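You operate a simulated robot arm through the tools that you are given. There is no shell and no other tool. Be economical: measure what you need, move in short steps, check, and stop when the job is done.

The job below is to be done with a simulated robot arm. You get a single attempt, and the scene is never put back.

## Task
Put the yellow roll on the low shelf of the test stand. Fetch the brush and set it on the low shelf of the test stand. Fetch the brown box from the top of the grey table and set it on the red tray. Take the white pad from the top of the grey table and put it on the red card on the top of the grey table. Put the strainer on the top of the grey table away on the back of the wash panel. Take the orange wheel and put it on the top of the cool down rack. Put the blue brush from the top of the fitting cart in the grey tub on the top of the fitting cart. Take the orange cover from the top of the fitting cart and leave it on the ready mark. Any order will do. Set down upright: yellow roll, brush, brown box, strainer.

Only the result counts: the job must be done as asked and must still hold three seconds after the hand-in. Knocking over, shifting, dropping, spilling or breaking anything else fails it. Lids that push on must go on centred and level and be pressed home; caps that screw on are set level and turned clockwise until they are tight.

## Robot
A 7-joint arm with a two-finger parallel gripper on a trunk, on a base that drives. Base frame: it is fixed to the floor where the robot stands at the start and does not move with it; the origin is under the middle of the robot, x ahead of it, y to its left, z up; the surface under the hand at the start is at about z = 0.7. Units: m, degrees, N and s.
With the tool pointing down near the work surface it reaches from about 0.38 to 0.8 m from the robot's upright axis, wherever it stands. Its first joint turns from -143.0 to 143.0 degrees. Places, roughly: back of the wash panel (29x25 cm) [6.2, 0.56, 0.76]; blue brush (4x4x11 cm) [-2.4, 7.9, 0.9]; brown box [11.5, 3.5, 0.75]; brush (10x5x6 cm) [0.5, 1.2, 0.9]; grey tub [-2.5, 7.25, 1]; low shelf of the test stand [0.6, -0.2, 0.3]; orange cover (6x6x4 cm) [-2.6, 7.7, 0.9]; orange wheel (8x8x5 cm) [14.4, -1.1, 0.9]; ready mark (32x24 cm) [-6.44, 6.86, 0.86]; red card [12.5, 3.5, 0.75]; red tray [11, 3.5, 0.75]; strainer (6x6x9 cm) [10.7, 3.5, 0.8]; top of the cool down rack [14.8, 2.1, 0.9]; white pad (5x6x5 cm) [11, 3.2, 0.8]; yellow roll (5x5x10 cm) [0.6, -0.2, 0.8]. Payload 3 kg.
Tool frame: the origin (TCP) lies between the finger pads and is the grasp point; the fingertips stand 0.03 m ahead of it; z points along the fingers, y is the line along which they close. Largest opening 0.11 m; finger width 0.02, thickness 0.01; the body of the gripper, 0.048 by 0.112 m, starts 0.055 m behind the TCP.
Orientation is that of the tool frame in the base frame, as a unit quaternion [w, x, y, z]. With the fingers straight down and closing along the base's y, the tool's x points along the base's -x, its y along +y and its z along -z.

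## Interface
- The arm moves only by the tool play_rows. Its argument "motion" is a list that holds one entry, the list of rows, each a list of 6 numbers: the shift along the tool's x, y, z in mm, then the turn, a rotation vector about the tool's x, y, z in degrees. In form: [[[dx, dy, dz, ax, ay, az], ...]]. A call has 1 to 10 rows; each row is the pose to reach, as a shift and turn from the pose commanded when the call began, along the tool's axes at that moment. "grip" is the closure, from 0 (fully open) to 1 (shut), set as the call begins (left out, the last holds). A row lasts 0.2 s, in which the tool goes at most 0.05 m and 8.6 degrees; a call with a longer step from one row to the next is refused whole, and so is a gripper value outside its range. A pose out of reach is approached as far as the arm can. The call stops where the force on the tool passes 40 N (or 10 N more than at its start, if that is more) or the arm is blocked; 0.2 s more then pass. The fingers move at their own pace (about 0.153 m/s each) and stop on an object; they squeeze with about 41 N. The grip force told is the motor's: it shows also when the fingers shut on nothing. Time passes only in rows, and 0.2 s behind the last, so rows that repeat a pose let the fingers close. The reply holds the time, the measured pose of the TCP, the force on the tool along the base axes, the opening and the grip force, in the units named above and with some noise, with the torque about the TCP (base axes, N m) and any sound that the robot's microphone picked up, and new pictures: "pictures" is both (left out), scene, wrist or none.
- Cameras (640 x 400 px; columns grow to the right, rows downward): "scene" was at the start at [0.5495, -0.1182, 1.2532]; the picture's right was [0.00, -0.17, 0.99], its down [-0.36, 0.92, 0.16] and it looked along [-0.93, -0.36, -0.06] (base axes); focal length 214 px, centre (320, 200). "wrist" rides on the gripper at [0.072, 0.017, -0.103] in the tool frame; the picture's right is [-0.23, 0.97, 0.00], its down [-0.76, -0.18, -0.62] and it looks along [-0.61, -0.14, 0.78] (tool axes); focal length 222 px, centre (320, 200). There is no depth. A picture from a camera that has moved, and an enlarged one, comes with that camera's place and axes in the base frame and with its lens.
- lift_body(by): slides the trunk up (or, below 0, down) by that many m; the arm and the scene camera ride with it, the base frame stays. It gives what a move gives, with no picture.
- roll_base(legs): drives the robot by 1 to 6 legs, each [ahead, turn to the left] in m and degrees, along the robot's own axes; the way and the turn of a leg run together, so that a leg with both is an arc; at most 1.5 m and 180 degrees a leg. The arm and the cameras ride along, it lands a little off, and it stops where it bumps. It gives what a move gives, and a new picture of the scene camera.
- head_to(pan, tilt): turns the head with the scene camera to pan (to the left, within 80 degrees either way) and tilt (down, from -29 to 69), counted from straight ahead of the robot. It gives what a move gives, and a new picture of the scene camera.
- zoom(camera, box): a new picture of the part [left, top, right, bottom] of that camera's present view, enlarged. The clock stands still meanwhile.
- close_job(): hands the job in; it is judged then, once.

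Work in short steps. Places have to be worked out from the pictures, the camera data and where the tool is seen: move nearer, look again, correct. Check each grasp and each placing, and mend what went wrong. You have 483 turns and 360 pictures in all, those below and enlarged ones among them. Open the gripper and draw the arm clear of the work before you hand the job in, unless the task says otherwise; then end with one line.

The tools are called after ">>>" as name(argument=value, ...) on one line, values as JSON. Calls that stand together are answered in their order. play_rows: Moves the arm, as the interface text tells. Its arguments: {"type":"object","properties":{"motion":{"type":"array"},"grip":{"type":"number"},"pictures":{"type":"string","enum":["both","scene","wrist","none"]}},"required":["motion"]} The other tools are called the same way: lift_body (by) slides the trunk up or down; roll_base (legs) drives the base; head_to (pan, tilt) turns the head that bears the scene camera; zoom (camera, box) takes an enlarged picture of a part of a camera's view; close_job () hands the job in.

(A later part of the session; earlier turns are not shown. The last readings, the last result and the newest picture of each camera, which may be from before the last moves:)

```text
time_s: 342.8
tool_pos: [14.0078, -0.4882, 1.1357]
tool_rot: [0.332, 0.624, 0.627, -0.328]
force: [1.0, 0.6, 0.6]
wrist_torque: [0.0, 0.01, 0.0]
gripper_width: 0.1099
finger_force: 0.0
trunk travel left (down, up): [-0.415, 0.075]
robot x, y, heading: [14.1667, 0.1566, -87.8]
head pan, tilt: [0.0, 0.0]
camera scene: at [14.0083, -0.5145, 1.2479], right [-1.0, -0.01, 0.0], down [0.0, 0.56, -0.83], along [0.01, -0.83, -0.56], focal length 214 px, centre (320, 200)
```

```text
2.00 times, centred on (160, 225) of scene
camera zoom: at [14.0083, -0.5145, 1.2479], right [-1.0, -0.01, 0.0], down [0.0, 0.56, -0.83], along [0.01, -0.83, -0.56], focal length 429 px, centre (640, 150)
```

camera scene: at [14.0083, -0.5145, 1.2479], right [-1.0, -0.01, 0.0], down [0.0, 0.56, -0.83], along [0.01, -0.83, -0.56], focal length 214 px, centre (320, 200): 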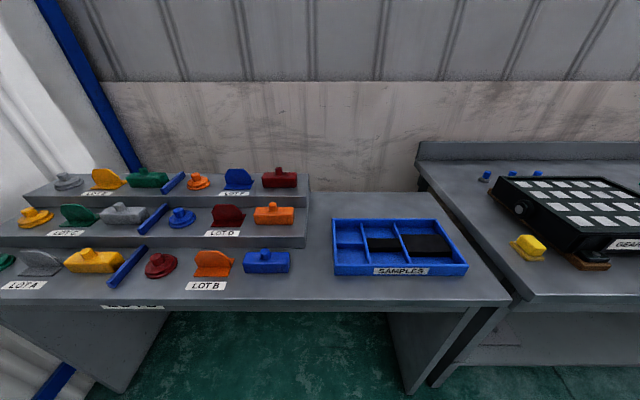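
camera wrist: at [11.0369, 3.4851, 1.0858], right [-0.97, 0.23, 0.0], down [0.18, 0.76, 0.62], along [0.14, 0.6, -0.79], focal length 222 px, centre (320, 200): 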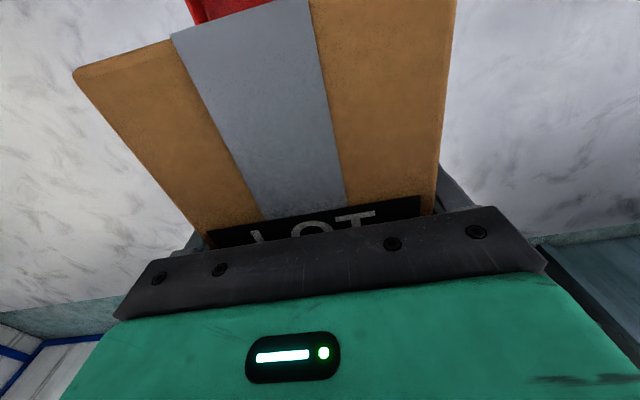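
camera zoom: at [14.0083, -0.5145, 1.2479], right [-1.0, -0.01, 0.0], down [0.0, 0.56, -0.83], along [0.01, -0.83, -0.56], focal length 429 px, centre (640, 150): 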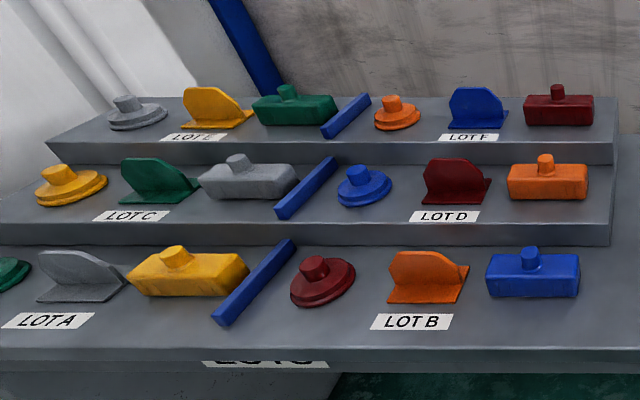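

Confirmed: orange wheel in LOT F, back row. Drive forward 0.56 m, then point the tool down over it.

>>> roll_base(legs=[[0.56, -2]])

>>> play_rows(motion=[[[0, 40, -10, 0, 8, 0], [0, 80, -20, 0, 16, 0], [0, 120, -20, 0, 24, 0], [0, 160, -20, 0, 32, 0], [0, 200, -20, 0, 40, 0], [0, 240, -20, 0, 48, 0], [0, 280, -20, 0, 55.8, 0]]], pictures="scene")

```text
time_s: 346.0
tool_pos: [13.9967, -1.0437, 1.1369]
tool_rot: [0.326, 0.636, 0.614, -0.335]
force: [0.7, 0.8, 0.5]
wrist_torque: [-0.03, -0.02, 0.0]
gripper_width: 0.11
finger_force: 0.1
trunk travel left (down, up): [-0.415, 0.075]
robot x, y, heading: [14.1761, -0.4086, -89.7]
head pan, tilt: [0.0, 0.0]
camera scene: at [13.9953, -1.0701, 1.2487], right [-1.0, 0.03, 0.0], down [0.02, 0.56, -0.83], along [-0.03, -0.83, -0.56], focal length 214 px, centre (320, 200)
```

scene: 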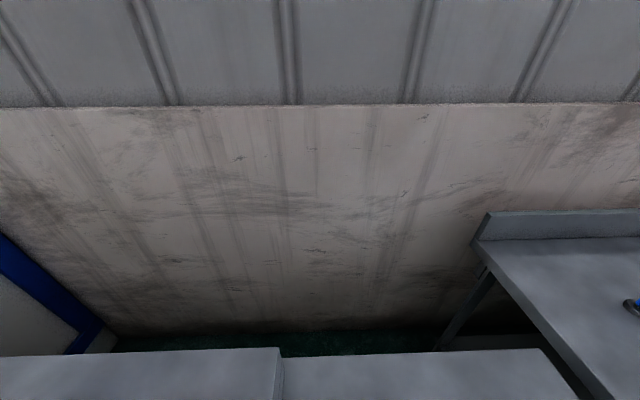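

```text
time_s: 347.6
tool_pos: [14.2778, -1.0354, 1.1505]
tool_rot: [-0.001, 0.718, 0.696, 0.003]
force: [-0.7, 0.9, 1.0]
wrist_torque: [-0.03, -0.02, 0.0]
gripper_width: 0.1102
finger_force: 0.1
trunk travel left (down, up): [-0.415, 0.075]
robot x, y, heading: [14.1776, -0.4079, -90.1]
head pan, tilt: [0.0, 0.0]
camera scene: at [14.2745, -1.143, 1.1881], right [-1.0, 0.03, 0.0], down [0.03, 1.0, 0.01], along [0.0, 0.01, -1.0], focal length 214 px, centre (320, 200)
```

scene: 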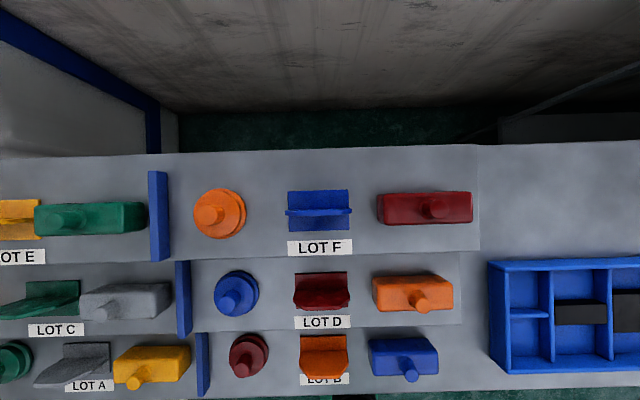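

Wheel ≈(14.426,-1.125). Move above it and look closer.

>>> play_rows(motion=[[[22, 37, 20, 0, 0, 0], [45, 74, 40, 0, 0, 0], [68, 111, 65, 0, 0, 0], [88, 146, 95, 0, 0, 0]]], pictures="both")

```text
refused: row 3 steps farther than a row can; nothing moved
```

>>> play_rows(motion=[[[-18, 32, 18, 0, 0, 0], [-36, 64, 36, 0, 0, 0], [-54, 96, 54, 0, 0, 0], [-72, 128, 72, 0, 0, 0], [-86, 151, 95, 0, 0, 0]]], pictures="both")

```text
time_s: 348.8
tool_pos: [14.4255, -1.1269, 1.0547]
tool_rot: [0.002, 0.718, 0.696, 0.001]
force: [0.1, 0.1, 1.0]
wrist_torque: [-0.01, -0.04, 0.0]
gripper_width: 0.1102
finger_force: 0.1
trunk travel left (down, up): [-0.415, 0.075]
robot x, y, heading: [14.1711, -0.4029, -89.7]
head pan, tilt: [0.0, 0.0]
camera scene: at [14.4209, -1.2344, 1.0925], right [-1.0, 0.03, 0.0], down [0.03, 1.0, 0.0], along [0.0, 0.0, -1.0], focal length 214 px, centre (320, 200)
camera wrist: at [14.444, -1.0553, 1.157], right [0.97, -0.26, 0.0], down [-0.2, -0.76, 0.62], along [-0.16, -0.6, -0.78], focal length 222 px, centre (320, 200)
```

scene: 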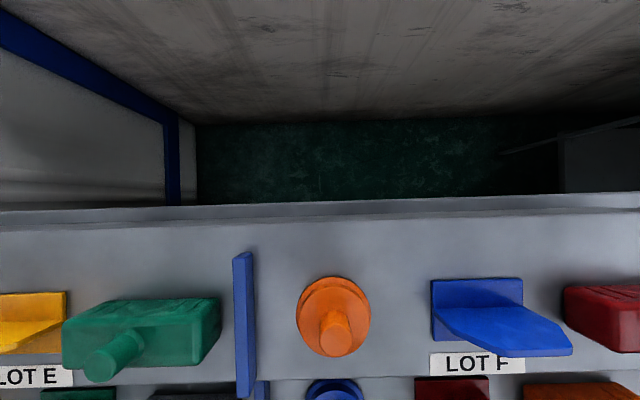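
wrist: 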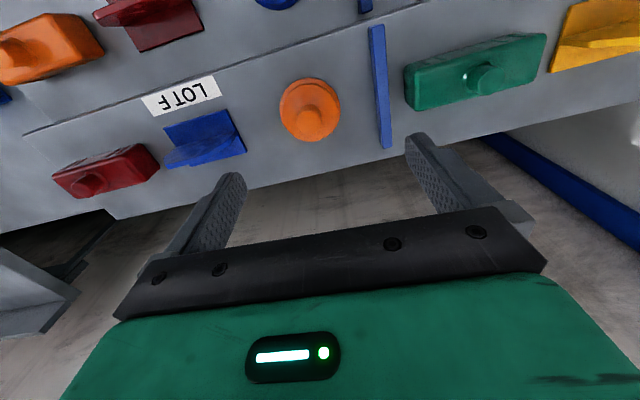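

Refined: wheel center ≈(14.411,-1.106), knob top z≈0.895. Shift and descend with fingers at 5 cm.

>>> play_rows(motion=[[[20, -15, 30, 0, 0, 0], [20, -15, 70, 0, 0, 0], [20, -15, 110, 0, 0, 0], [20, -15, 130, 0, 0, 0]]], grip=0.55, pictures="both")

```text
time_s: 349.9
tool_pos: [14.4139, -1.1079, 0.938]
tool_rot: [0.009, 0.718, 0.696, -0.004]
force: [0.1, -3.5, 17.4]
wrist_torque: [-0.2, 0.36, 0.13]
gripper_width: 0.049
finger_force: 0.1
trunk travel left (down, up): [-0.415, 0.075]
robot x, y, heading: [14.1799, -0.4064, -89.6]
head pan, tilt: [0.0, 0.0]
stopped in row 4: the force on the tool passed its limit at 55 N (the readings are from after the stop); the commanded pose is now the measured one
camera scene: at [14.4096, -1.2152, 0.9786], right [-1.0, 0.03, -0.01], down [0.03, 1.0, -0.02], along [0.01, -0.02, -1.0], focal length 214 px, centre (320, 200)
camera wrist: at [14.4322, -1.0349, 1.0395], right [0.97, -0.26, 0.01], down [-0.21, -0.74, 0.64], along [-0.15, -0.62, -0.77], focal length 222 px, centre (320, 200)
```

scene: 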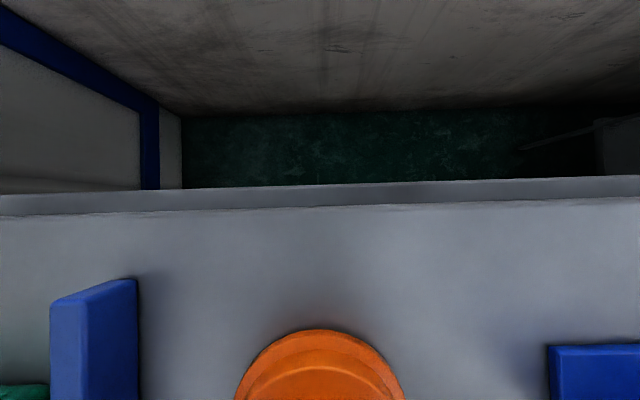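
wrist: 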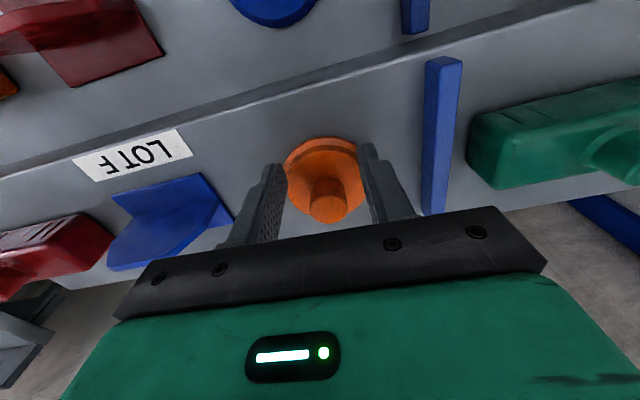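

Fingertips touched the disc (z≈0.905), and the knob is ~17 mm farther back. Raise 6 mm, shift to it, level, then close.

>>> play_rows(motion=[[[0, 0, -8, 0.6, 1.1, 0], [-9, 0, -8, 0.6, 1.1, 0], [-17, 0, -8, 0.6, 1.1, 0]]], pictures="wrist")

```text
time_s: 350.7
tool_pos: [14.4125, -1.1237, 0.942]
tool_rot: [-0.006, 0.718, 0.696, 0.002]
force: [-0.9, -0.1, -1.2]
wrist_torque: [0.01, 0.03, 0.01]
gripper_width: 0.0496
finger_force: 0.1
trunk travel left (down, up): [-0.415, 0.075]
robot x, y, heading: [14.1767, -0.4103, -89.7]
head pan, tilt: [0.0, 0.0]
camera wrist: at [14.4322, -1.0533, 1.0456], right [0.97, -0.26, -0.01], down [-0.2, -0.76, 0.62], along [-0.16, -0.59, -0.79], focal length 222 px, centre (320, 200)
```

wrist: 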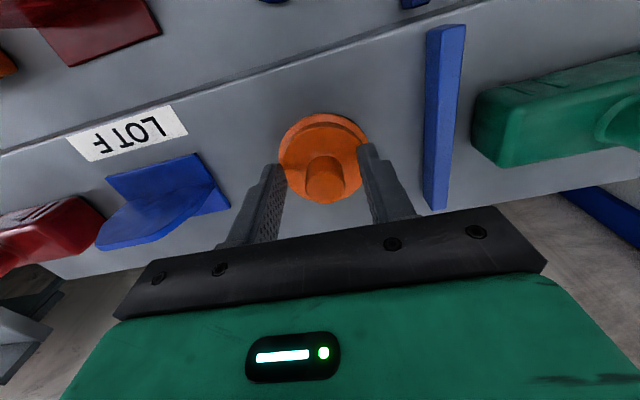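

Knob is between the fingers. Close.

>>> play_rows(motion=[[[0, 0, 0, 0, 0, 0], [0, 0, 0, 0, 0, 0], [0, 0, 0, 0, 0, 0]]], grip=1, pictures="none")

>>> play_rows(motion=[[[0, 0, -15, 0, 0, 0], [0, 0, -50, 0, 0, 0], [0, 0, -100, 0, 0, 0], [0, 0, -140, 0, 0, 0]]], pictures="wrist")

```text
time_s: 351.5
tool_pos: [14.4136, -1.125, 0.9438]
tool_rot: [-0.004, 0.718, 0.696, 0.002]
force: [0.5, 1.2, 0.1]
wrist_torque: [0.13, -0.25, 0.07]
gripper_width: 0.025
finger_force: 40.7
trunk travel left (down, up): [-0.415, 0.075]
robot x, y, heading: [14.175, -0.4068, -90.0]
head pan, tilt: [0.0, 0.0]
```

```text
time_s: 352.5
tool_pos: [14.4128, -1.1261, 1.084]
tool_rot: [-0.005, 0.718, 0.696, 0.001]
force: [0.8, 0.6, -5.4]
wrist_torque: [0.07, 0.01, -0.01]
gripper_width: 0.025
finger_force: 41.0
trunk travel left (down, up): [-0.415, 0.075]
robot x, y, heading: [14.1778, -0.4063, -89.8]
head pan, tilt: [0.0, 0.0]
camera wrist: at [14.4337, -1.055, 1.1869], right [0.97, -0.26, -0.01], down [-0.2, -0.76, 0.62], along [-0.16, -0.6, -0.79], focal length 222 px, centre (320, 200)
```

wrist: 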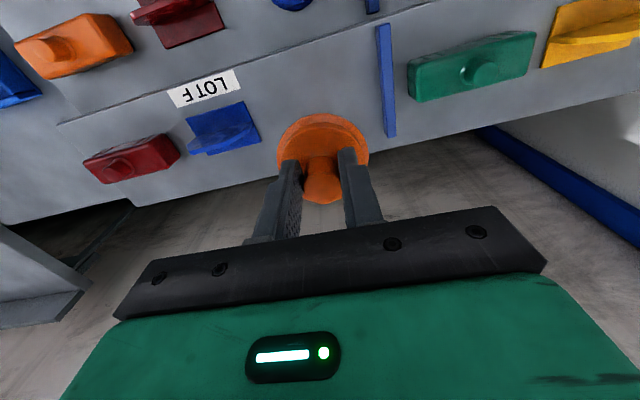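

Wheel held. Retract the hand a bit, back up to y≈2.1, then turn toward the rack.

>>> play_rows(motion=[[[40, 0, -10, 0, 0, 0], [80, 0, -20, 0, 0, 0], [120, 0, -30, 0, 0, 0], [160, 0, -45, 0, 0, 0], [200, 0, -60, 0, 0, 0]]], pictures="none")

>>> roll_base(legs=[[-1.4, 0], [-1.25, 0], [0, 45]])

>>> roll_base(legs=[[-0.3, 0], [0, 45]])

```text
time_s: 353.7
tool_pos: [14.4229, -0.9234, 1.1449]
tool_rot: [-0.003, 0.718, 0.696, 0.001]
force: [-0.1, -0.3, -6.7]
wrist_torque: [0.07, -0.04, -0.04]
gripper_width: 0.0254
finger_force: 41.0
trunk travel left (down, up): [-0.415, 0.075]
robot x, y, heading: [14.1758, -0.4092, -89.7]
head pan, tilt: [0.0, 0.0]
```

```text
time_s: 368.7
tool_pos: [14.7307, 2.0486, 1.1444]
tool_rot: [-0.004, 0.399, 0.917, -0.001]
force: [0.7, -0.4, -5.4]
wrist_torque: [0.01, 0.0, 0.0]
gripper_width: 0.025
finger_force: 40.9
trunk travel left (down, up): [-0.415, 0.075]
robot x, y, heading: [14.1653, 2.2217, -45.0]
head pan, tilt: [0.0, 0.0]
camera scene: at [14.8053, 1.9701, 1.1814], right [-0.73, -0.68, 0.0], down [-0.68, 0.73, 0.01], along [-0.01, 0.0, -1.0], focal length 214 px, centre (320, 200)
```

scene: 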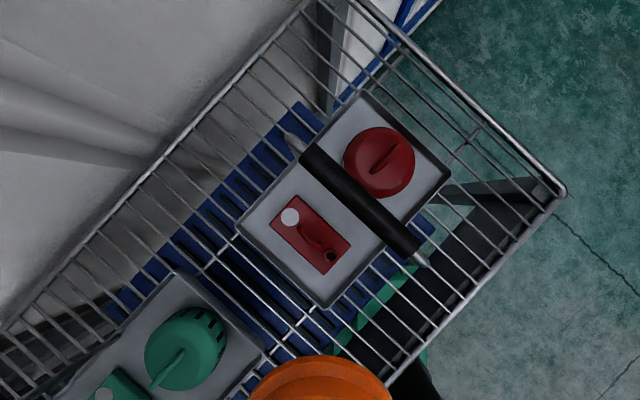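

```text
time_s: 372.8
tool_pos: [14.4903, 2.6893, 1.1451]
tool_rot: [-0.004, 0.038, 0.999, -0.004]
force: [2.0, -19.5, -5.3]
wrist_torque: [2.06, 0.26, 0.25]
gripper_width: 0.0252
finger_force: 40.9
trunk travel left (down, up): [-0.415, 0.075]
robot x, y, heading: [13.9585, 2.3985, -1.9]
head pan, tilt: [0.0, 0.0]
stopped in leg 2: the robot was blocked; the commanded pose is now the measured one
camera scene: at [14.5998, 2.6816, 1.1819], right [-0.08, -1.0, 0.01], down [-1.0, 0.08, 0.01], along [-0.01, -0.01, -1.0], focal length 214 px, centre (320, 200)
```

scene: 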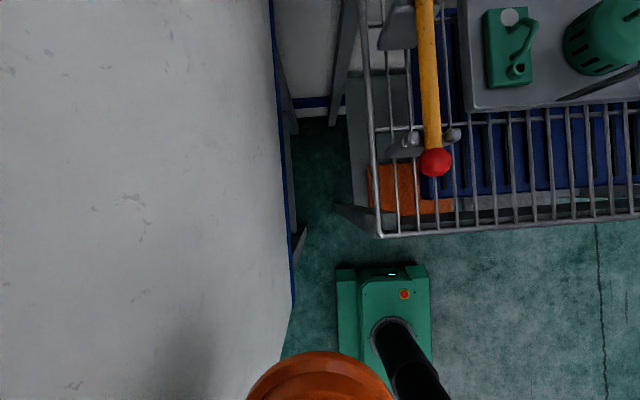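

The hand touched the oven on its left. Turn back right and back off.

>>> roll_base(legs=[[0, -12], [-0.15, 0]])

```text
time_s: 375.0
tool_pos: [14.3896, 2.6118, 1.144]
tool_rot: [-0.003, 0.141, 0.99, -0.004]
force: [0.1, -0.2, -7.0]
wrist_torque: [0.02, 0.09, -0.02]
gripper_width: 0.0253
finger_force: 41.6
trunk travel left (down, up): [-0.415, 0.075]
robot x, y, heading: [13.8076, 2.4369, -13.9]
head pan, tilt: [0.0, 0.0]
camera scene: at [14.4943, 2.5833, 1.1822], right [-0.28, -0.96, 0.01], down [-0.96, 0.28, 0.01], along [-0.01, -0.01, -1.0], focal length 214 px, centre (320, 200)
```

scene: 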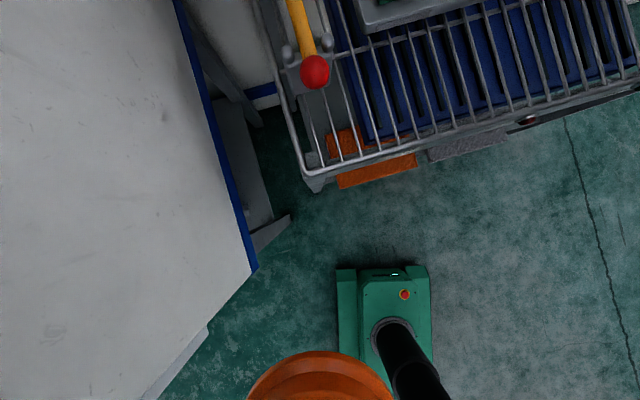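

Center the hand in front of the robot, then reposition to y≈2.05 facing the rack.

>>> play_rows(motion=[[[0, -45, 0, 0, 0, 0], [0, -90, 0, 0, 0, 0], [0, -135, 0, 0, 0, 0], [0, -180, 0, 0, 0, 0], [0, -225, 0, 0, 0, 0], [0, -250, 0, 0, 0, 0]]], pictures="none")

>>> roll_base(legs=[[-0.15, 0], [0, -46], [0.35, 0]])

>>> roll_base(legs=[[0, 58]])

```text
time_s: 376.4
tool_pos: [14.3171, 2.3696, 1.145]
tool_rot: [-0.004, 0.141, 0.99, -0.004]
force: [-0.2, 0.6, -5.4]
wrist_torque: [0.0, 0.06, 0.01]
gripper_width: 0.0251
finger_force: 41.0
trunk travel left (down, up): [-0.415, 0.075]
robot x, y, heading: [13.8093, 2.4375, -13.9]
head pan, tilt: [0.0, 0.0]
```

```text
time_s: 381.8
tool_pos: [14.1518, 1.7647, 1.1453]
tool_rot: [-0.004, 0.509, 0.86, -0.002]
force: [0.0, -0.5, -6.2]
wrist_torque: [0.09, 0.06, 0.03]
gripper_width: 0.0248
finger_force: 40.9
trunk travel left (down, up): [-0.415, 0.075]
robot x, y, heading: [13.85, 2.18, -59.0]
head pan, tilt: [0.0, 0.0]
camera scene: at [14.2047, 1.6691, 1.1839], right [-0.88, -0.48, 0.01], down [-0.48, 0.88, 0.01], along [-0.01, 0.0, -1.0], focal length 214 px, centre (320, 200)
```

scene: 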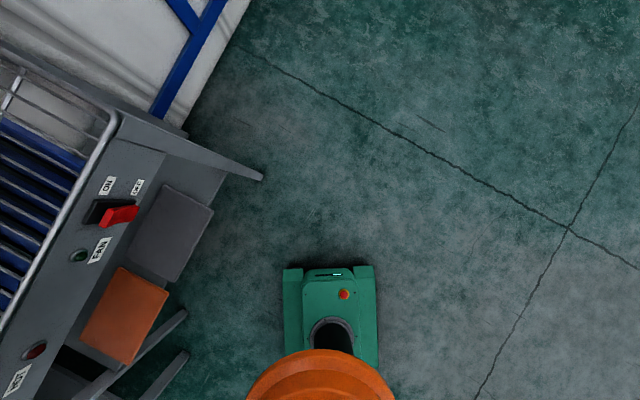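

```text
time_s: 384.8
tool_pos: [14.3657, 2.2222, 1.1467]
tool_rot: [-0.004, 0.02, 1.0, -0.004]
force: [1.1, -1.0, -5.4]
wrist_torque: [0.01, 0.05, 0.0]
gripper_width: 0.0248
finger_force: 41.7
trunk travel left (down, up): [-0.415, 0.075]
robot x, y, heading: [13.8576, 2.1339, -0.4]
head pan, tilt: [0.0, 0.0]
camera scene: at [14.4757, 2.2201, 1.1842], right [-0.04, -1.0, 0.01], down [-1.0, 0.04, 0.01], along [-0.01, -0.01, -1.0], focal length 214 px, centre (320, 200)
```

scene: 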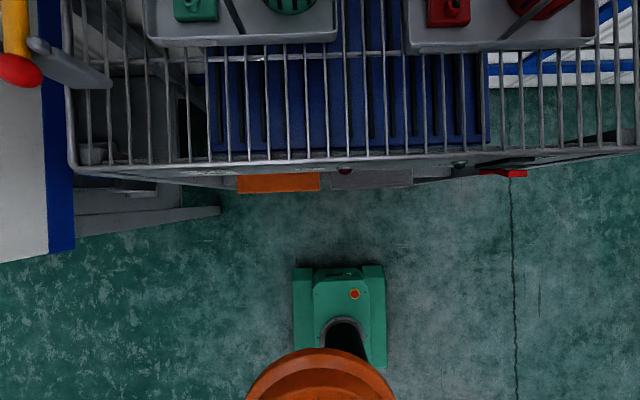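

The rack's top is a wire grid with two trays; the free strip in front of the trays will do. Drive forward 0.2 m for parallax.

>>> roll_base(legs=[[0.2, 0]])

```text
time_s: 386.4
tool_pos: [14.567, 2.2198, 1.1466]
tool_rot: [-0.003, 0.02, 1.0, -0.004]
force: [-0.6, -0.2, -5.2]
wrist_torque: [0.05, 0.03, -0.01]
gripper_width: 0.0249
finger_force: 40.8
trunk travel left (down, up): [-0.415, 0.075]
robot x, y, heading: [14.0555, 2.1344, -0.5]
head pan, tilt: [0.0, 0.0]
camera scene: at [14.677, 2.218, 1.185], right [-0.04, -1.0, 0.01], down [-1.0, 0.04, 0.01], along [-0.01, -0.01, -1.0], focal length 214 px, centre (320, 200)
```

scene: 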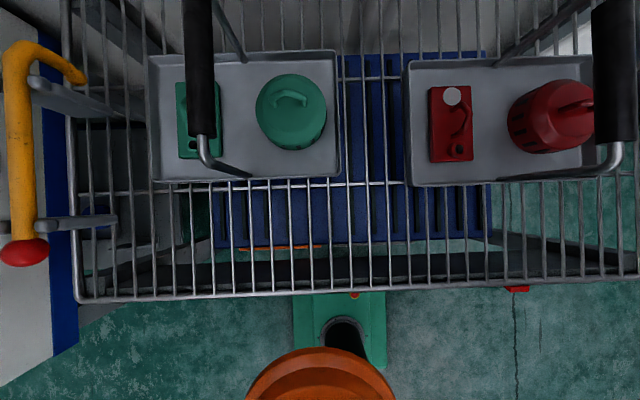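

Grid z≈0.86; free strip centered near x≈14.62, y≈2.17. Move over it and descend part-way.

>>> play_rows(motion=[[[-30, -24, 20, 0, 0, 0], [-60, -48, 40, 0, 0, 0], [-60, -48, 85, 0, 0, 0], [-60, -48, 130, 0, 0, 0], [-60, -48, 165, 0, 0, 0]]], pictures="both")

```text
time_s: 387.6
tool_pos: [14.6251, 2.1669, 0.9823]
tool_rot: [-0.003, 0.02, 1.0, -0.004]
force: [0.3, 0.3, -4.7]
wrist_torque: [0.02, 0.11, -0.04]
gripper_width: 0.0247
finger_force: 40.7
trunk travel left (down, up): [-0.415, 0.075]
robot x, y, heading: [14.0544, 2.1369, -0.3]
head pan, tilt: [0.0, 0.0]
camera scene: at [14.7339, 2.1651, 1.0197], right [-0.04, -1.0, 0.01], down [-1.0, 0.04, 0.01], along [-0.01, -0.01, -1.0], focal length 214 px, centre (320, 200)
camera wrist: at [14.5532, 2.1871, 1.0849], right [0.27, 0.96, -0.01], down [0.76, -0.2, 0.62], along [0.6, -0.17, -0.78], focal length 222 px, centre (320, 200)
```

scene: 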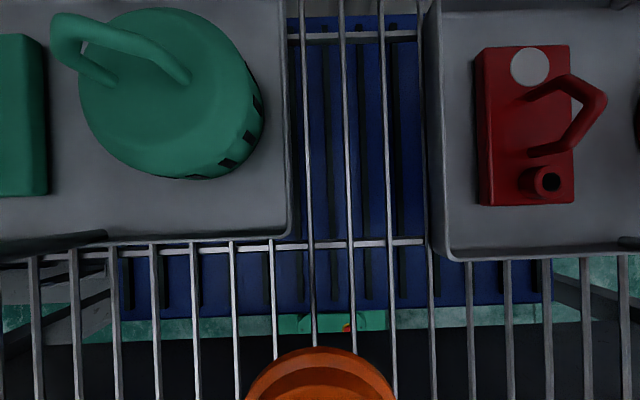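
wrist: 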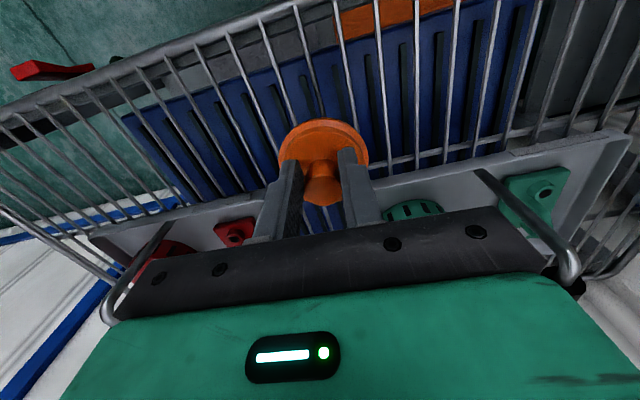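

Good spot between tray edge and front bar. Descend to contact.

>>> play_rows(motion=[[[0, 0, 25, 0, 0, 0], [0, 0, 40, 0, 0, 0], [0, 0, 46, 0, 0, 0], [0, 0, 50, 0, 0, 0], [0, 0, 54, 0, 0, 0], [0, 0, 57, 0, 0, 0], [0, 0, 60, 0, 0, 0], [0, 0, 63, 0, 0, 0]]], pictures="none")

```text
time_s: 389.4
tool_pos: [14.6232, 2.1681, 0.9195]
tool_rot: [-0.004, 0.02, 1.0, -0.003]
force: [0.0, -0.5, -6.0]
wrist_torque: [-0.01, 0.09, -0.01]
gripper_width: 0.0248
finger_force: 40.4
trunk travel left (down, up): [-0.415, 0.075]
robot x, y, heading: [14.0505, 2.1315, -0.5]
head pan, tilt: [0.0, 0.0]
```

>>> play_rows(motion=[[[0, 0, 3, 0, 0, 0], [0, 0, 6, 0, 0, 0], [0, 0, 9, 0, 0, 0], [0, 0, 12, 0, 0, 0], [0, 0, 15, 0, 0, 0], [0, 0, 18, 0, 0, 0], [0, 0, 20, 0, 0, 0]]], pictures="wrist")

```text
time_s: 390.7
tool_pos: [14.6254, 2.1672, 0.9077]
tool_rot: [0.001, 0.02, 1.0, -0.003]
force: [-2.2, -1.8, 16.2]
wrist_torque: [-0.02, 0.18, -0.05]
gripper_width: 0.0
finger_force: 37.5
trunk travel left (down, up): [-0.415, 0.075]
robot x, y, heading: [14.0572, 2.1342, -0.3]
head pan, tilt: [0.0, 0.0]
stopped in row 6: the force on the tool passed its limit at 45 N (the readings are from after the stop); the commanded pose is now the measured one
camera wrist: at [14.5531, 2.1878, 1.0104], right [0.27, 0.96, -0.01], down [0.75, -0.2, 0.63], along [0.6, -0.17, -0.78], focal length 222 px, centre (320, 200)
```

wrist: 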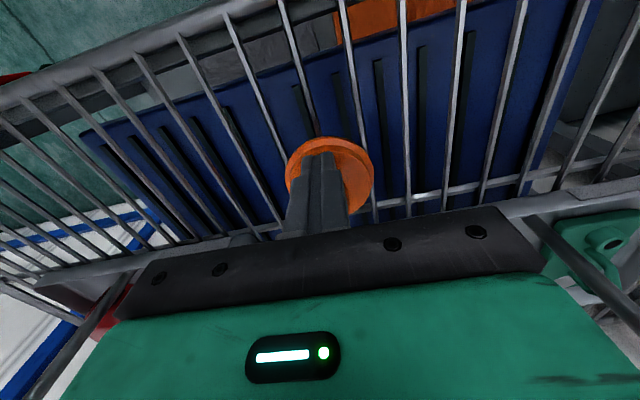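

The fingers slid off the tapered knob on contact, but the wheel seems to rest on the grid. Rise and check.

>>> play_rows(motion=[[[0, 0, -30, 0, 0, 0], [0, 0, -80, 0, 0, 0], [40, 0, -120, 0, 0, 0], [80, 0, -150, 0, 0, 0], [120, 0, -170, 0, 0, 0]]], pictures="scene")

>>> zoom(camera="scene", box=[220, 180, 420, 305])

```text
refused: row 3 steps farther than a row can; nothing moved
```

```text
3.20 times, centred on (320, 242) of scene
camera zoom: at [14.7344, 2.1658, 0.9467], right [-0.04, -1.0, 0.01], down [-1.0, 0.04, 0.0], along [0.0, -0.01, -1.0], focal length 686 px, centre (320, 64)
```

zoom: 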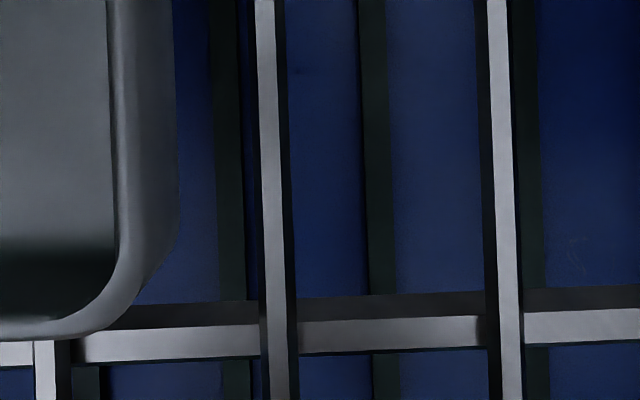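

>>> play_rows(motion=[[[0, 0, -30, 0, 0, 0], [0, 0, -75, 0, 0, 0], [20, 0, -115, 0, 0, 0], [55, 0, -140, 0, 0, 0], [95, 0, -160, 0, 0, 0], [135, 0, -180, 0, 0, 0]]], pictures="scene")

>>> zoom(camera="scene", box=[220, 150, 420, 275])

```text
time_s: 392.1
tool_pos: [14.4893, 2.1727, 1.0885]
tool_rot: [0.002, 0.02, 1.0, -0.004]
force: [0.4, -0.6, -0.2]
wrist_torque: [-0.01, 0.03, -0.01]
gripper_width: 0.0
finger_force: 37.9
trunk travel left (down, up): [-0.415, 0.075]
robot x, y, heading: [14.0567, 2.1328, -0.3]
head pan, tilt: [0.0, 0.0]
camera scene: at [14.6001, 2.1716, 1.1265], right [-0.04, -1.0, 0.01], down [-1.0, 0.04, 0.0], along [0.0, -0.01, -1.0], focal length 214 px, centre (320, 200)
```

scene: 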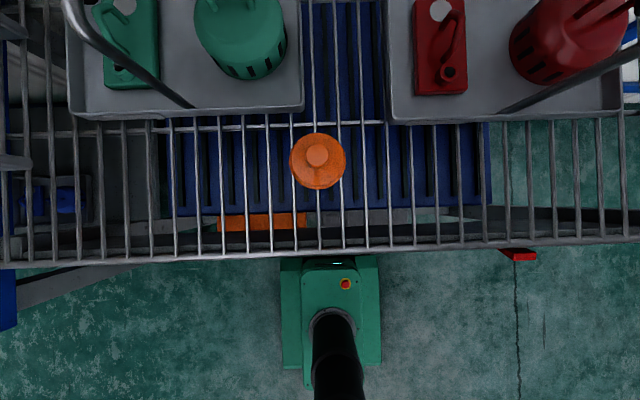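

```text
3.20 times, centred on (320, 212) of scene
camera zoom: at [14.6001, 2.1716, 1.1265], right [-0.04, -1.0, 0.01], down [-1.0, 0.04, 0.0], along [0.0, -0.01, -1.0], focal length 686 px, centre (320, 160)
```

zoom: 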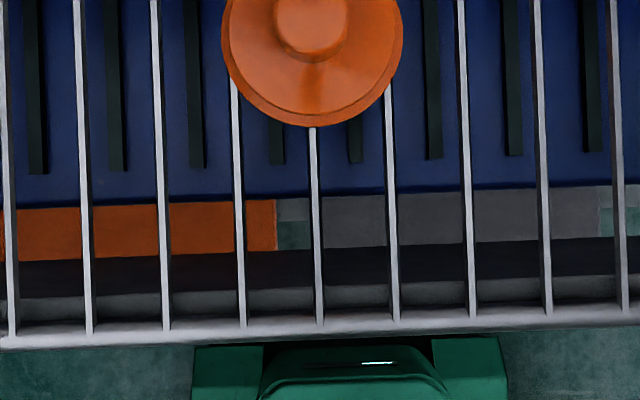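

Wheel lies flat on the grid. Next the strainer: back up to x≈10.72 and face the grey table's left end.

>>> roll_base(legs=[[-1.5, 0], [-1.5, 0], [-0.32, 0], [0, 45]])

>>> roll_base(legs=[[0, 45]])

```text
time_s: 410.3
tool_pos: [11.0367, 2.5315, 1.0874]
tool_rot: [0.002, -0.353, 0.935, -0.003]
force: [0.4, 0.0, 0.5]
wrist_torque: [0.03, 0.0, 0.04]
gripper_width: 0.0
finger_force: 37.8
trunk travel left (down, up): [-0.415, 0.075]
robot x, y, heading: [10.7659, 2.1788, 43.2]
head pan, tilt: [0.0, 0.0]
camera scene: at [11.1194, 2.606, 1.126], right [0.66, -0.75, 0.01], down [-0.75, -0.66, 0.0], along [0.0, -0.01, -1.0], focal length 214 px, centre (320, 200)
```

scene: 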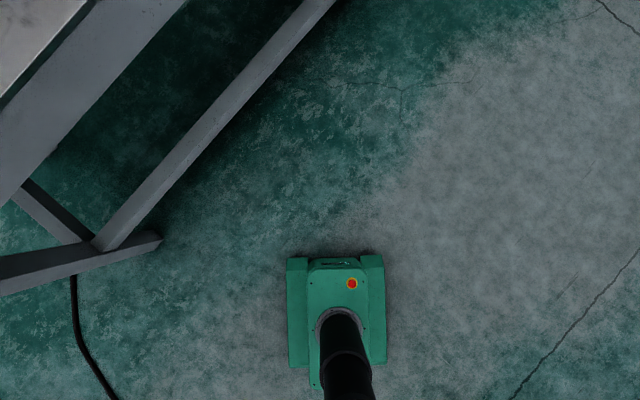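

```text
time_s: 412.8
tool_pos: [10.7174, 2.6207, 1.0886]
tool_rot: [0.003, -0.68, 0.734, -0.002]
force: [0.0, 0.7, 0.7]
wrist_torque: [0.0, 0.01, 0.02]
gripper_width: 0.0
finger_force: 37.8
trunk travel left (down, up): [-0.415, 0.075]
robot x, y, heading: [10.7943, 2.1836, 87.0]
head pan, tilt: [0.0, 0.0]
camera scene: at [10.7253, 2.7334, 1.1261], right [1.0, -0.08, 0.01], down [-0.08, -1.0, 0.0], along [0.01, 0.0, -1.0], focal length 214 px, centre (320, 200)
```

scene: 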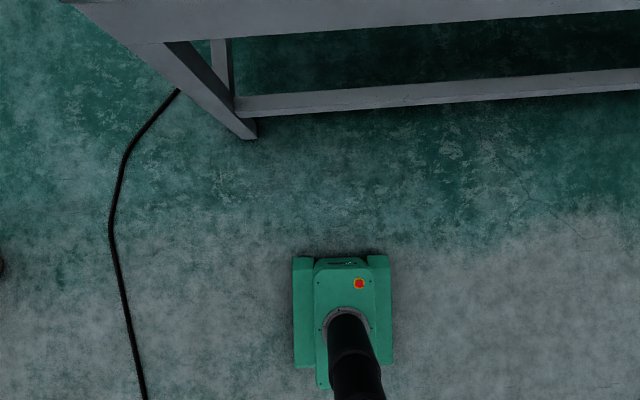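

Drive in 0.57 m and open the gripper, then look down at the strainer.

>>> roll_base(legs=[[0.56, 3]])

>>> play_rows(motion=[[[-35, 15, -20, 0, 0, 0], [-70, 25, -20, 0, 0, 0], [-105, 25, -20, 0, 0, 0], [-140, 25, -20, 0, 0, 0]]], grip=0, pictures="scene")

```text
time_s: 416.0
tool_pos: [10.7044, 3.1757, 1.0872]
tool_rot: [0.002, -0.701, 0.714, -0.003]
force: [-0.2, 0.0, -0.1]
wrist_torque: [0.01, -0.02, 0.02]
gripper_width: 0.0
finger_force: 37.1
trunk travel left (down, up): [-0.415, 0.075]
robot x, y, heading: [10.8093, 2.7388, 90.2]
head pan, tilt: [0.0, 0.0]
camera scene: at [10.7063, 3.2873, 1.1266], right [1.0, -0.02, 0.01], down [-0.02, -1.0, 0.0], along [0.01, 0.0, -1.0], focal length 214 px, centre (320, 200)
```

scene: 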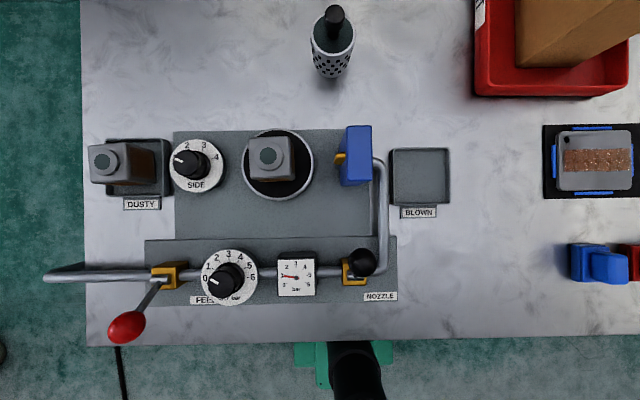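

```text
time_s: 417.0
tool_pos: [10.6825, 3.3169, 1.1099]
tool_rot: [0.003, -0.701, 0.714, -0.002]
force: [0.6, -0.5, 0.6]
wrist_torque: [0.04, 0.01, 0.0]
gripper_width: 0.1101
finger_force: 0.0
trunk travel left (down, up): [-0.415, 0.075]
robot x, y, heading: [10.8098, 2.7394, 90.3]
head pan, tilt: [0.0, 0.0]
camera scene: at [10.6831, 3.4292, 1.1482], right [1.0, -0.02, 0.01], down [-0.02, -1.0, 0.0], along [0.01, 0.0, -1.0], focal length 214 px, centre (320, 200)
```

scene: 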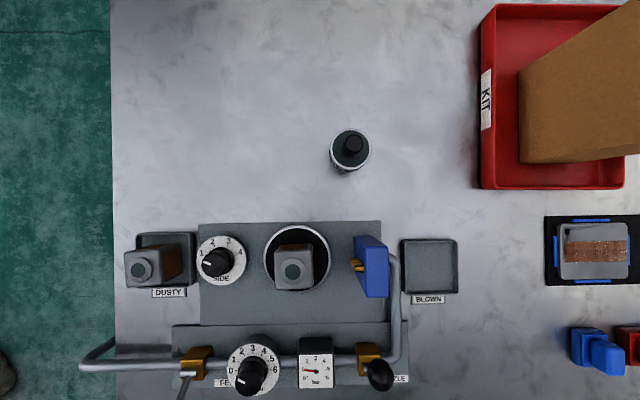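

Strainer center ≈(10.727,3.494). Move above and look.

>>> play_rows(motion=[[[-40, -10, 15, 0, 0, 0], [-80, -20, 35, 0, 0, 0], [-120, -30, 60, 0, 0, 0], [-155, -41, 85, 0, 0, 0], [-178, -41, 120, 0, 0, 0]]], pictures="both")

```text
time_s: 418.2
tool_pos: [10.7274, 3.4938, 0.9861]
tool_rot: [0.003, -0.701, 0.713, -0.002]
force: [0.2, 0.9, 0.1]
wrist_torque: [0.02, 0.0, -0.02]
gripper_width: 0.1099
finger_force: 0.2
trunk travel left (down, up): [-0.415, 0.075]
robot x, y, heading: [10.8075, 2.7417, 90.2]
head pan, tilt: [0.0, 0.0]
camera scene: at [10.7279, 3.606, 1.0247], right [1.0, -0.02, 0.01], down [-0.02, -1.0, 0.0], along [0.01, 0.0, -1.0], focal length 214 px, centre (320, 200)
camera wrist: at [10.7077, 3.4211, 1.0888], right [-0.97, 0.25, -0.01], down [0.19, 0.76, 0.62], along [0.16, 0.6, -0.78], focal length 222 px, centre (320, 200)
```

scene: 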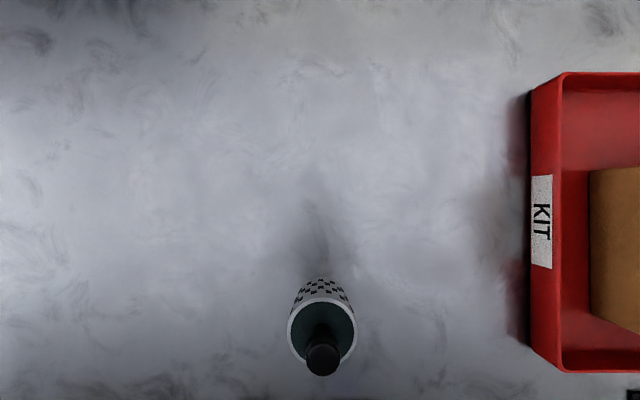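
wrist: 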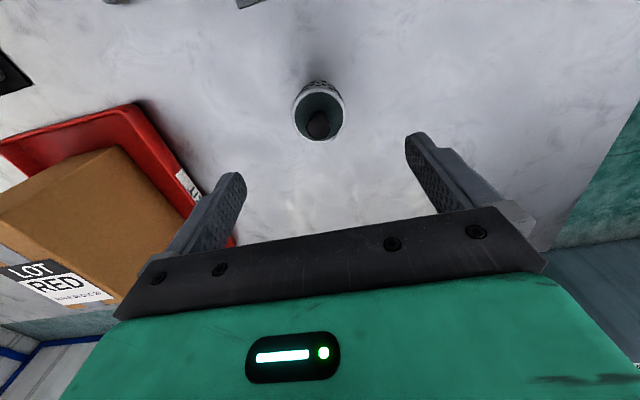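

Rim diameter ≈5.4 cm at z≈0.86, center ≈(10.729,3.505). Descend around it to TCP 0.85 and close.

>>> play_rows(motion=[[[-11, -1, 30, 0, 0, 0], [-11, -1, 75, 0, 0, 0], [-11, -1, 115, 0, 0, 0], [-11, -1, 136, 0, 0, 0]]], pictures="wrist")

>>> play_rows(motion=[[[0, 0, 0, 0, 0, 0], [0, 0, 0, 0, 0, 0], [0, 0, 0, 0, 0, 0]]], grip=1, pictures="wrist")

```text
time_s: 419.2
tool_pos: [10.7297, 3.503, 0.8525]
tool_rot: [0.002, -0.701, 0.713, -0.004]
force: [-0.1, 0.1, 0.1]
wrist_torque: [-0.01, 0.01, 0.03]
gripper_width: 0.11
finger_force: 0.0
trunk travel left (down, up): [-0.415, 0.075]
robot x, y, heading: [10.8111, 2.7418, 90.4]
head pan, tilt: [0.0, 0.0]
camera wrist: at [10.7097, 3.4309, 0.9536], right [-0.97, 0.24, -0.01], down [0.19, 0.76, 0.62], along [0.16, 0.6, -0.78], focal length 222 px, centre (320, 200)
```

wrist: 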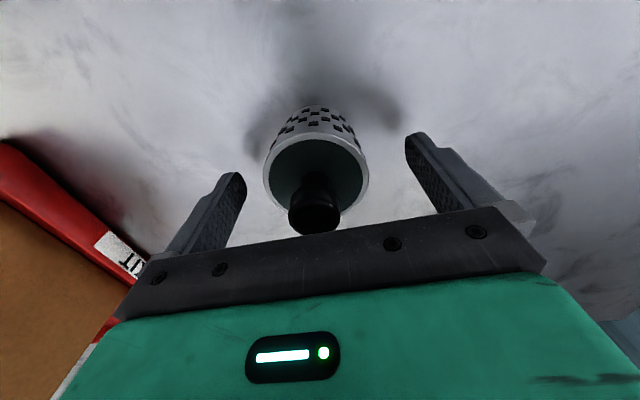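

```text
time_s: 420.0
tool_pos: [10.7287, 3.5032, 0.8514]
tool_rot: [0.001, -0.701, 0.713, -0.003]
force: [0.7, -0.5, 0.6]
wrist_torque: [-0.01, -0.01, 0.0]
gripper_width: 0.057
finger_force: 41.0
trunk travel left (down, up): [-0.415, 0.075]
robot x, y, heading: [10.8096, 2.7425, 90.3]
head pan, tilt: [0.0, 0.0]
camera wrist: at [10.7098, 3.4311, 0.9539], right [-0.97, 0.24, -0.01], down [0.19, 0.76, 0.62], along [0.16, 0.6, -0.78], focal length 222 px, centre (320, 200)
```

wrist: 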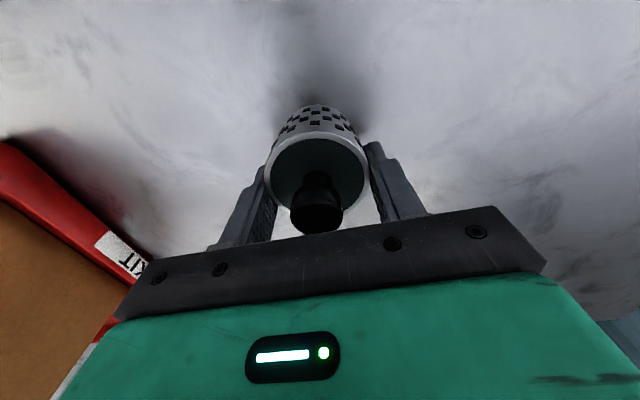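

Gripped (57 mm). Lift and retract, back away and turn west.

>>> play_rows(motion=[[[0, 0, -15, 0, 0, 0], [0, 0, -55, 0, 0, 0], [0, 0, -100, 0, 0, 0], [0, 0, -145, 0, 0, 0], [15, 0, -190, 0, 0, 0], [45, 0, -225, 0, 0, 0], [80, 0, -250, 0, 0, 0], [120, 0, -260, 0, 0, 0]]], pictures="wrist")

>>> roll_base(legs=[[-0.95, 0], [0, 45]])

>>> head_to(pan=0, tilt=-29)

>>> roll_base(legs=[[0, 45]])

```text
time_s: 421.8
tool_pos: [10.7268, 3.3832, 1.1118]
tool_rot: [0.001, -0.7, 0.714, -0.003]
force: [0.8, 0.0, -2.1]
wrist_torque: [-0.05, 0.01, -0.01]
gripper_width: 0.0568
finger_force: 40.7
trunk travel left (down, up): [-0.415, 0.075]
robot x, y, heading: [10.8105, 2.7417, 90.3]
head pan, tilt: [0.0, 0.0]
camera wrist: at [10.7072, 3.3104, 1.2154], right [-0.97, 0.25, -0.01], down [0.19, 0.76, 0.62], along [0.16, 0.6, -0.78], focal length 222 px, centre (320, 200)
```

wrist: 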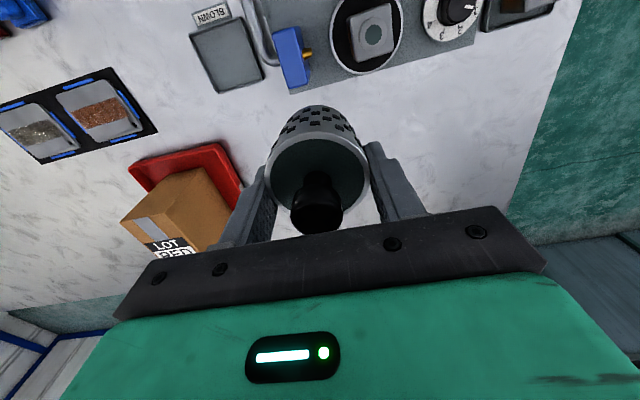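

```text
time_s: 428.9
tool_pos: [10.3078, 2.1926, 1.1133]
tool_rot: [-0.004, 0.919, -0.394, 0.001]
force: [-0.3, -0.6, -1.4]
wrist_torque: [-0.01, 0.02, -0.02]
gripper_width: 0.0568
finger_force: 41.1
trunk travel left (down, up): [-0.415, 0.075]
robot x, y, heading: [10.846, 1.8183, 134.7]
head pan, tilt: [0.0, 0.0]
camera scene: at [10.2315, 2.2745, 1.1513], right [0.73, 0.69, 0.01], down [0.69, -0.73, 0.0], along [0.01, 0.0, -1.0], focal length 214 px, centre (320, 200)
```

scene: 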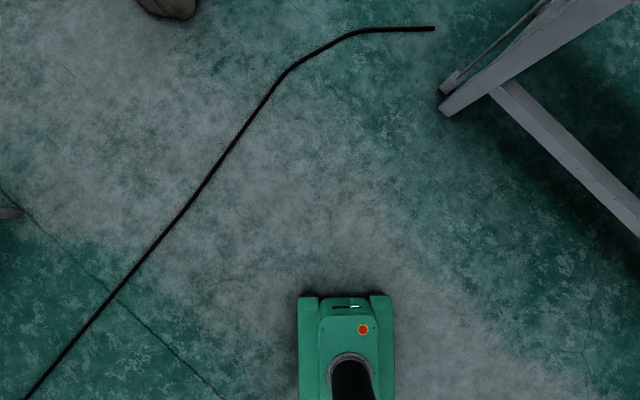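

```text
time_s: 429.8
tool_pos: [10.3082, 2.1923, 1.1142]
tool_rot: [-0.003, 0.919, -0.394, 0.002]
force: [0.5, 0.4, -1.3]
wrist_torque: [0.0, 0.0, 0.02]
gripper_width: 0.057
finger_force: 41.5
trunk travel left (down, up): [-0.415, 0.075]
robot x, y, heading: [10.8415, 1.8196, 134.8]
head pan, tilt: [0.0, -28.6]
camera scene: at [10.2037, 2.3035, 1.1744], right [0.73, 0.69, 0.01], down [0.61, -0.63, -0.48], along [-0.32, 0.35, -0.88], focal length 214 px, centre (320, 200)
```

scene: 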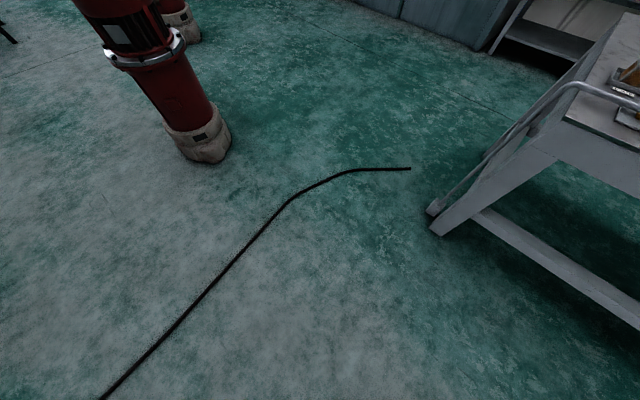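

```text
time_s: 432.3
tool_pos: [10.2037, 1.6975, 1.113]
tool_rot: [-0.003, 1.0, -0.007, 0.0]
force: [0.6, -0.5, -1.0]
wrist_torque: [-0.02, 0.02, 0.0]
gripper_width: 0.0567
finger_force: 41.2
trunk travel left (down, up): [-0.415, 0.075]
robot x, y, heading: [10.8458, 1.8605, -180.1]
head pan, tilt: [0.0, -28.6]
camera scene: at [10.0524, 1.7003, 1.1749], right [0.01, 1.0, 0.01], down [0.88, -0.01, -0.48], along [-0.48, 0.01, -0.88], focal length 214 px, centre (320, 200)
```

scene: 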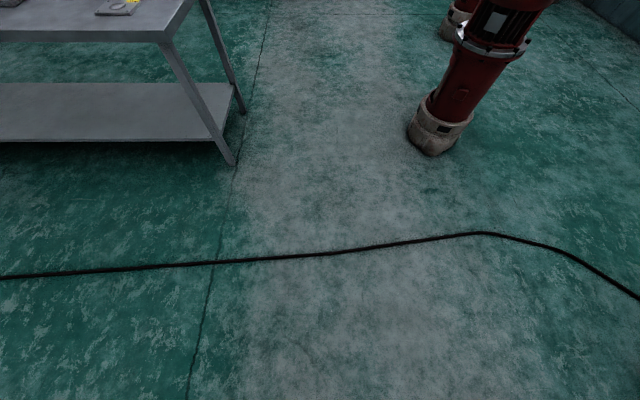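

Gap between table corner (y≈1.2) and pump (y≈2.4) is centered near 1.8: go straight west to x≈7.6.

>>> roll_base(legs=[[1.5, 1.5], [1.5, 0], [0.2, 0]])

```text
time_s: 448.2
tool_pos: [6.9715, 1.5421, 1.1136]
tool_rot: [-0.003, 1.0, 0.021, 0.0]
force: [0.3, 1.5, -0.7]
wrist_torque: [0.01, 0.04, 0.02]
gripper_width: 0.0567
finger_force: 40.8
trunk travel left (down, up): [-0.415, 0.075]
robot x, y, heading: [7.6022, 1.744, -176.8]
head pan, tilt: [0.0, -28.6]
camera scene: at [6.8207, 1.5374, 1.1757], right [-0.04, 1.0, 0.01], down [0.88, 0.04, -0.48], along [-0.48, -0.01, -0.88], focal length 214 px, centre (320, 200)
```

scene: 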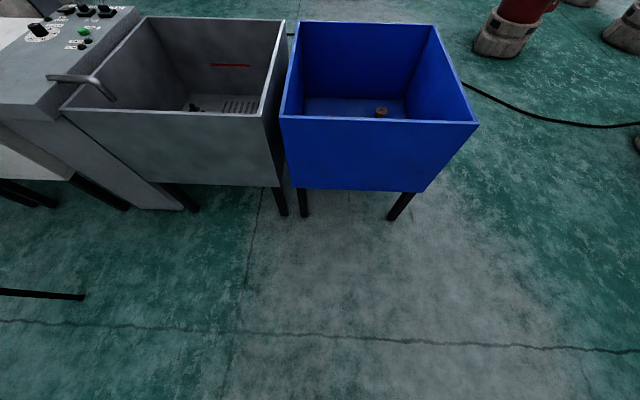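

From the east I see the grey sink and, beside it, a control panel (the wash panel) with a flat part toward this side. Turn left to see it better.

>>> roll_base(legs=[[0, 45]])

```text
time_s: 450.7
tool_pos: [7.3066, 1.1499, 1.1151]
tool_rot: [-0.003, 0.912, 0.409, -0.001]
force: [0.2, -0.3, -1.2]
wrist_torque: [-0.01, 0.0, 0.0]
gripper_width: 0.0568
finger_force: 40.8
trunk travel left (down, up): [-0.415, 0.075]
robot x, y, heading: [7.5716, 1.7665, -131.3]
head pan, tilt: [0.0, -28.6]
camera scene: at [7.2054, 1.0391, 1.1762], right [-0.75, 0.67, 0.01], down [0.58, 0.66, -0.48], along [-0.32, -0.35, -0.88], focal length 214 px, centre (320, 200)
```

scene: 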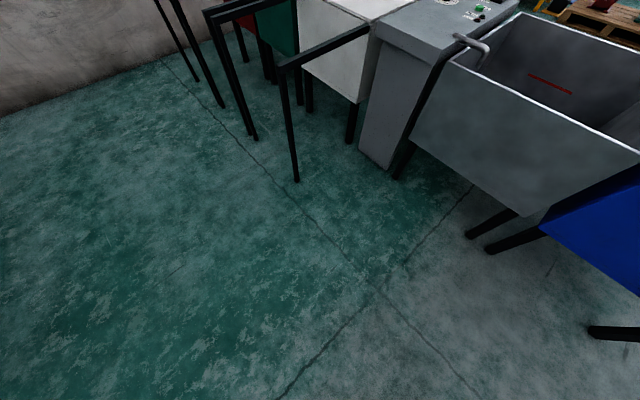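

Panel top near (6.1–6.3, 0.45–0.7); a black frame post stands at ≈(6.8,0.37), so I'll come in along y≈0.78. Drive to (7.25,0.8).

>>> roll_base(legs=[[0, 23], [1.0, 0], [0, -35]])

>>> roll_base(legs=[[0, -38]])

```text
time_s: 458.8
tool_pos: [6.8896, 0.2844, 1.1151]
tool_rot: [-0.003, 0.95, 0.313, -0.002]
force: [0.5, 0.7, -0.6]
wrist_torque: [-0.01, 0.03, -0.01]
gripper_width: 0.0568
finger_force: 40.8
trunk travel left (down, up): [-0.415, 0.075]
robot x, y, heading: [7.2963, 0.8099, -142.5]
head pan, tilt: [0.0, -28.6]
camera scene: at [6.7686, 0.1963, 1.1769], right [-0.6, 0.8, 0.01], down [0.7, 0.53, -0.48], along [-0.39, -0.28, -0.88], focal length 214 px, centre (320, 200)
```

scene: 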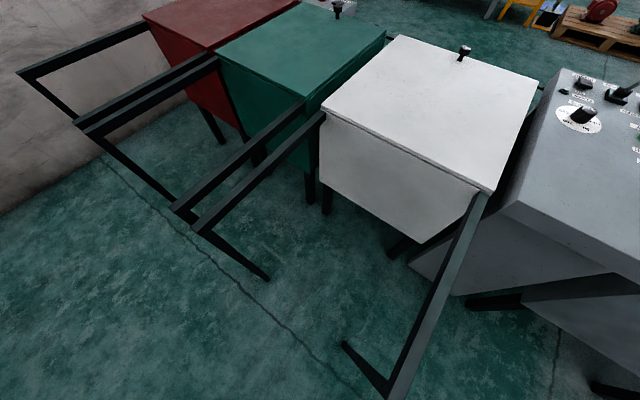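

```text
time_s: 461.0
tool_pos: [6.6522, 0.6425, 1.1164]
tool_rot: [-0.003, 1.0, -0.009, 0.0]
force: [0.2, 0.5, -1.9]
wrist_torque: [0.01, 0.07, -0.02]
gripper_width: 0.0568
finger_force: 41.2
trunk travel left (down, up): [-0.415, 0.075]
robot x, y, heading: [7.2947, 0.781, -180.1]
head pan, tilt: [0.0, -28.6]
camera scene: at [6.5008, 0.6456, 1.1773], right [0.02, 1.0, 0.01], down [0.88, -0.01, -0.48], along [-0.48, 0.02, -0.88], focal length 214 px, centre (320, 200)
```

scene: 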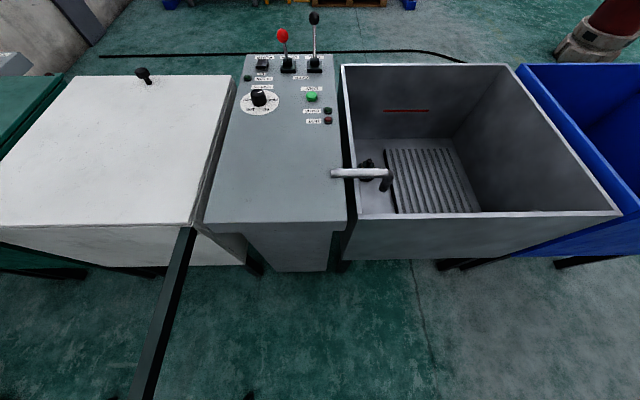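

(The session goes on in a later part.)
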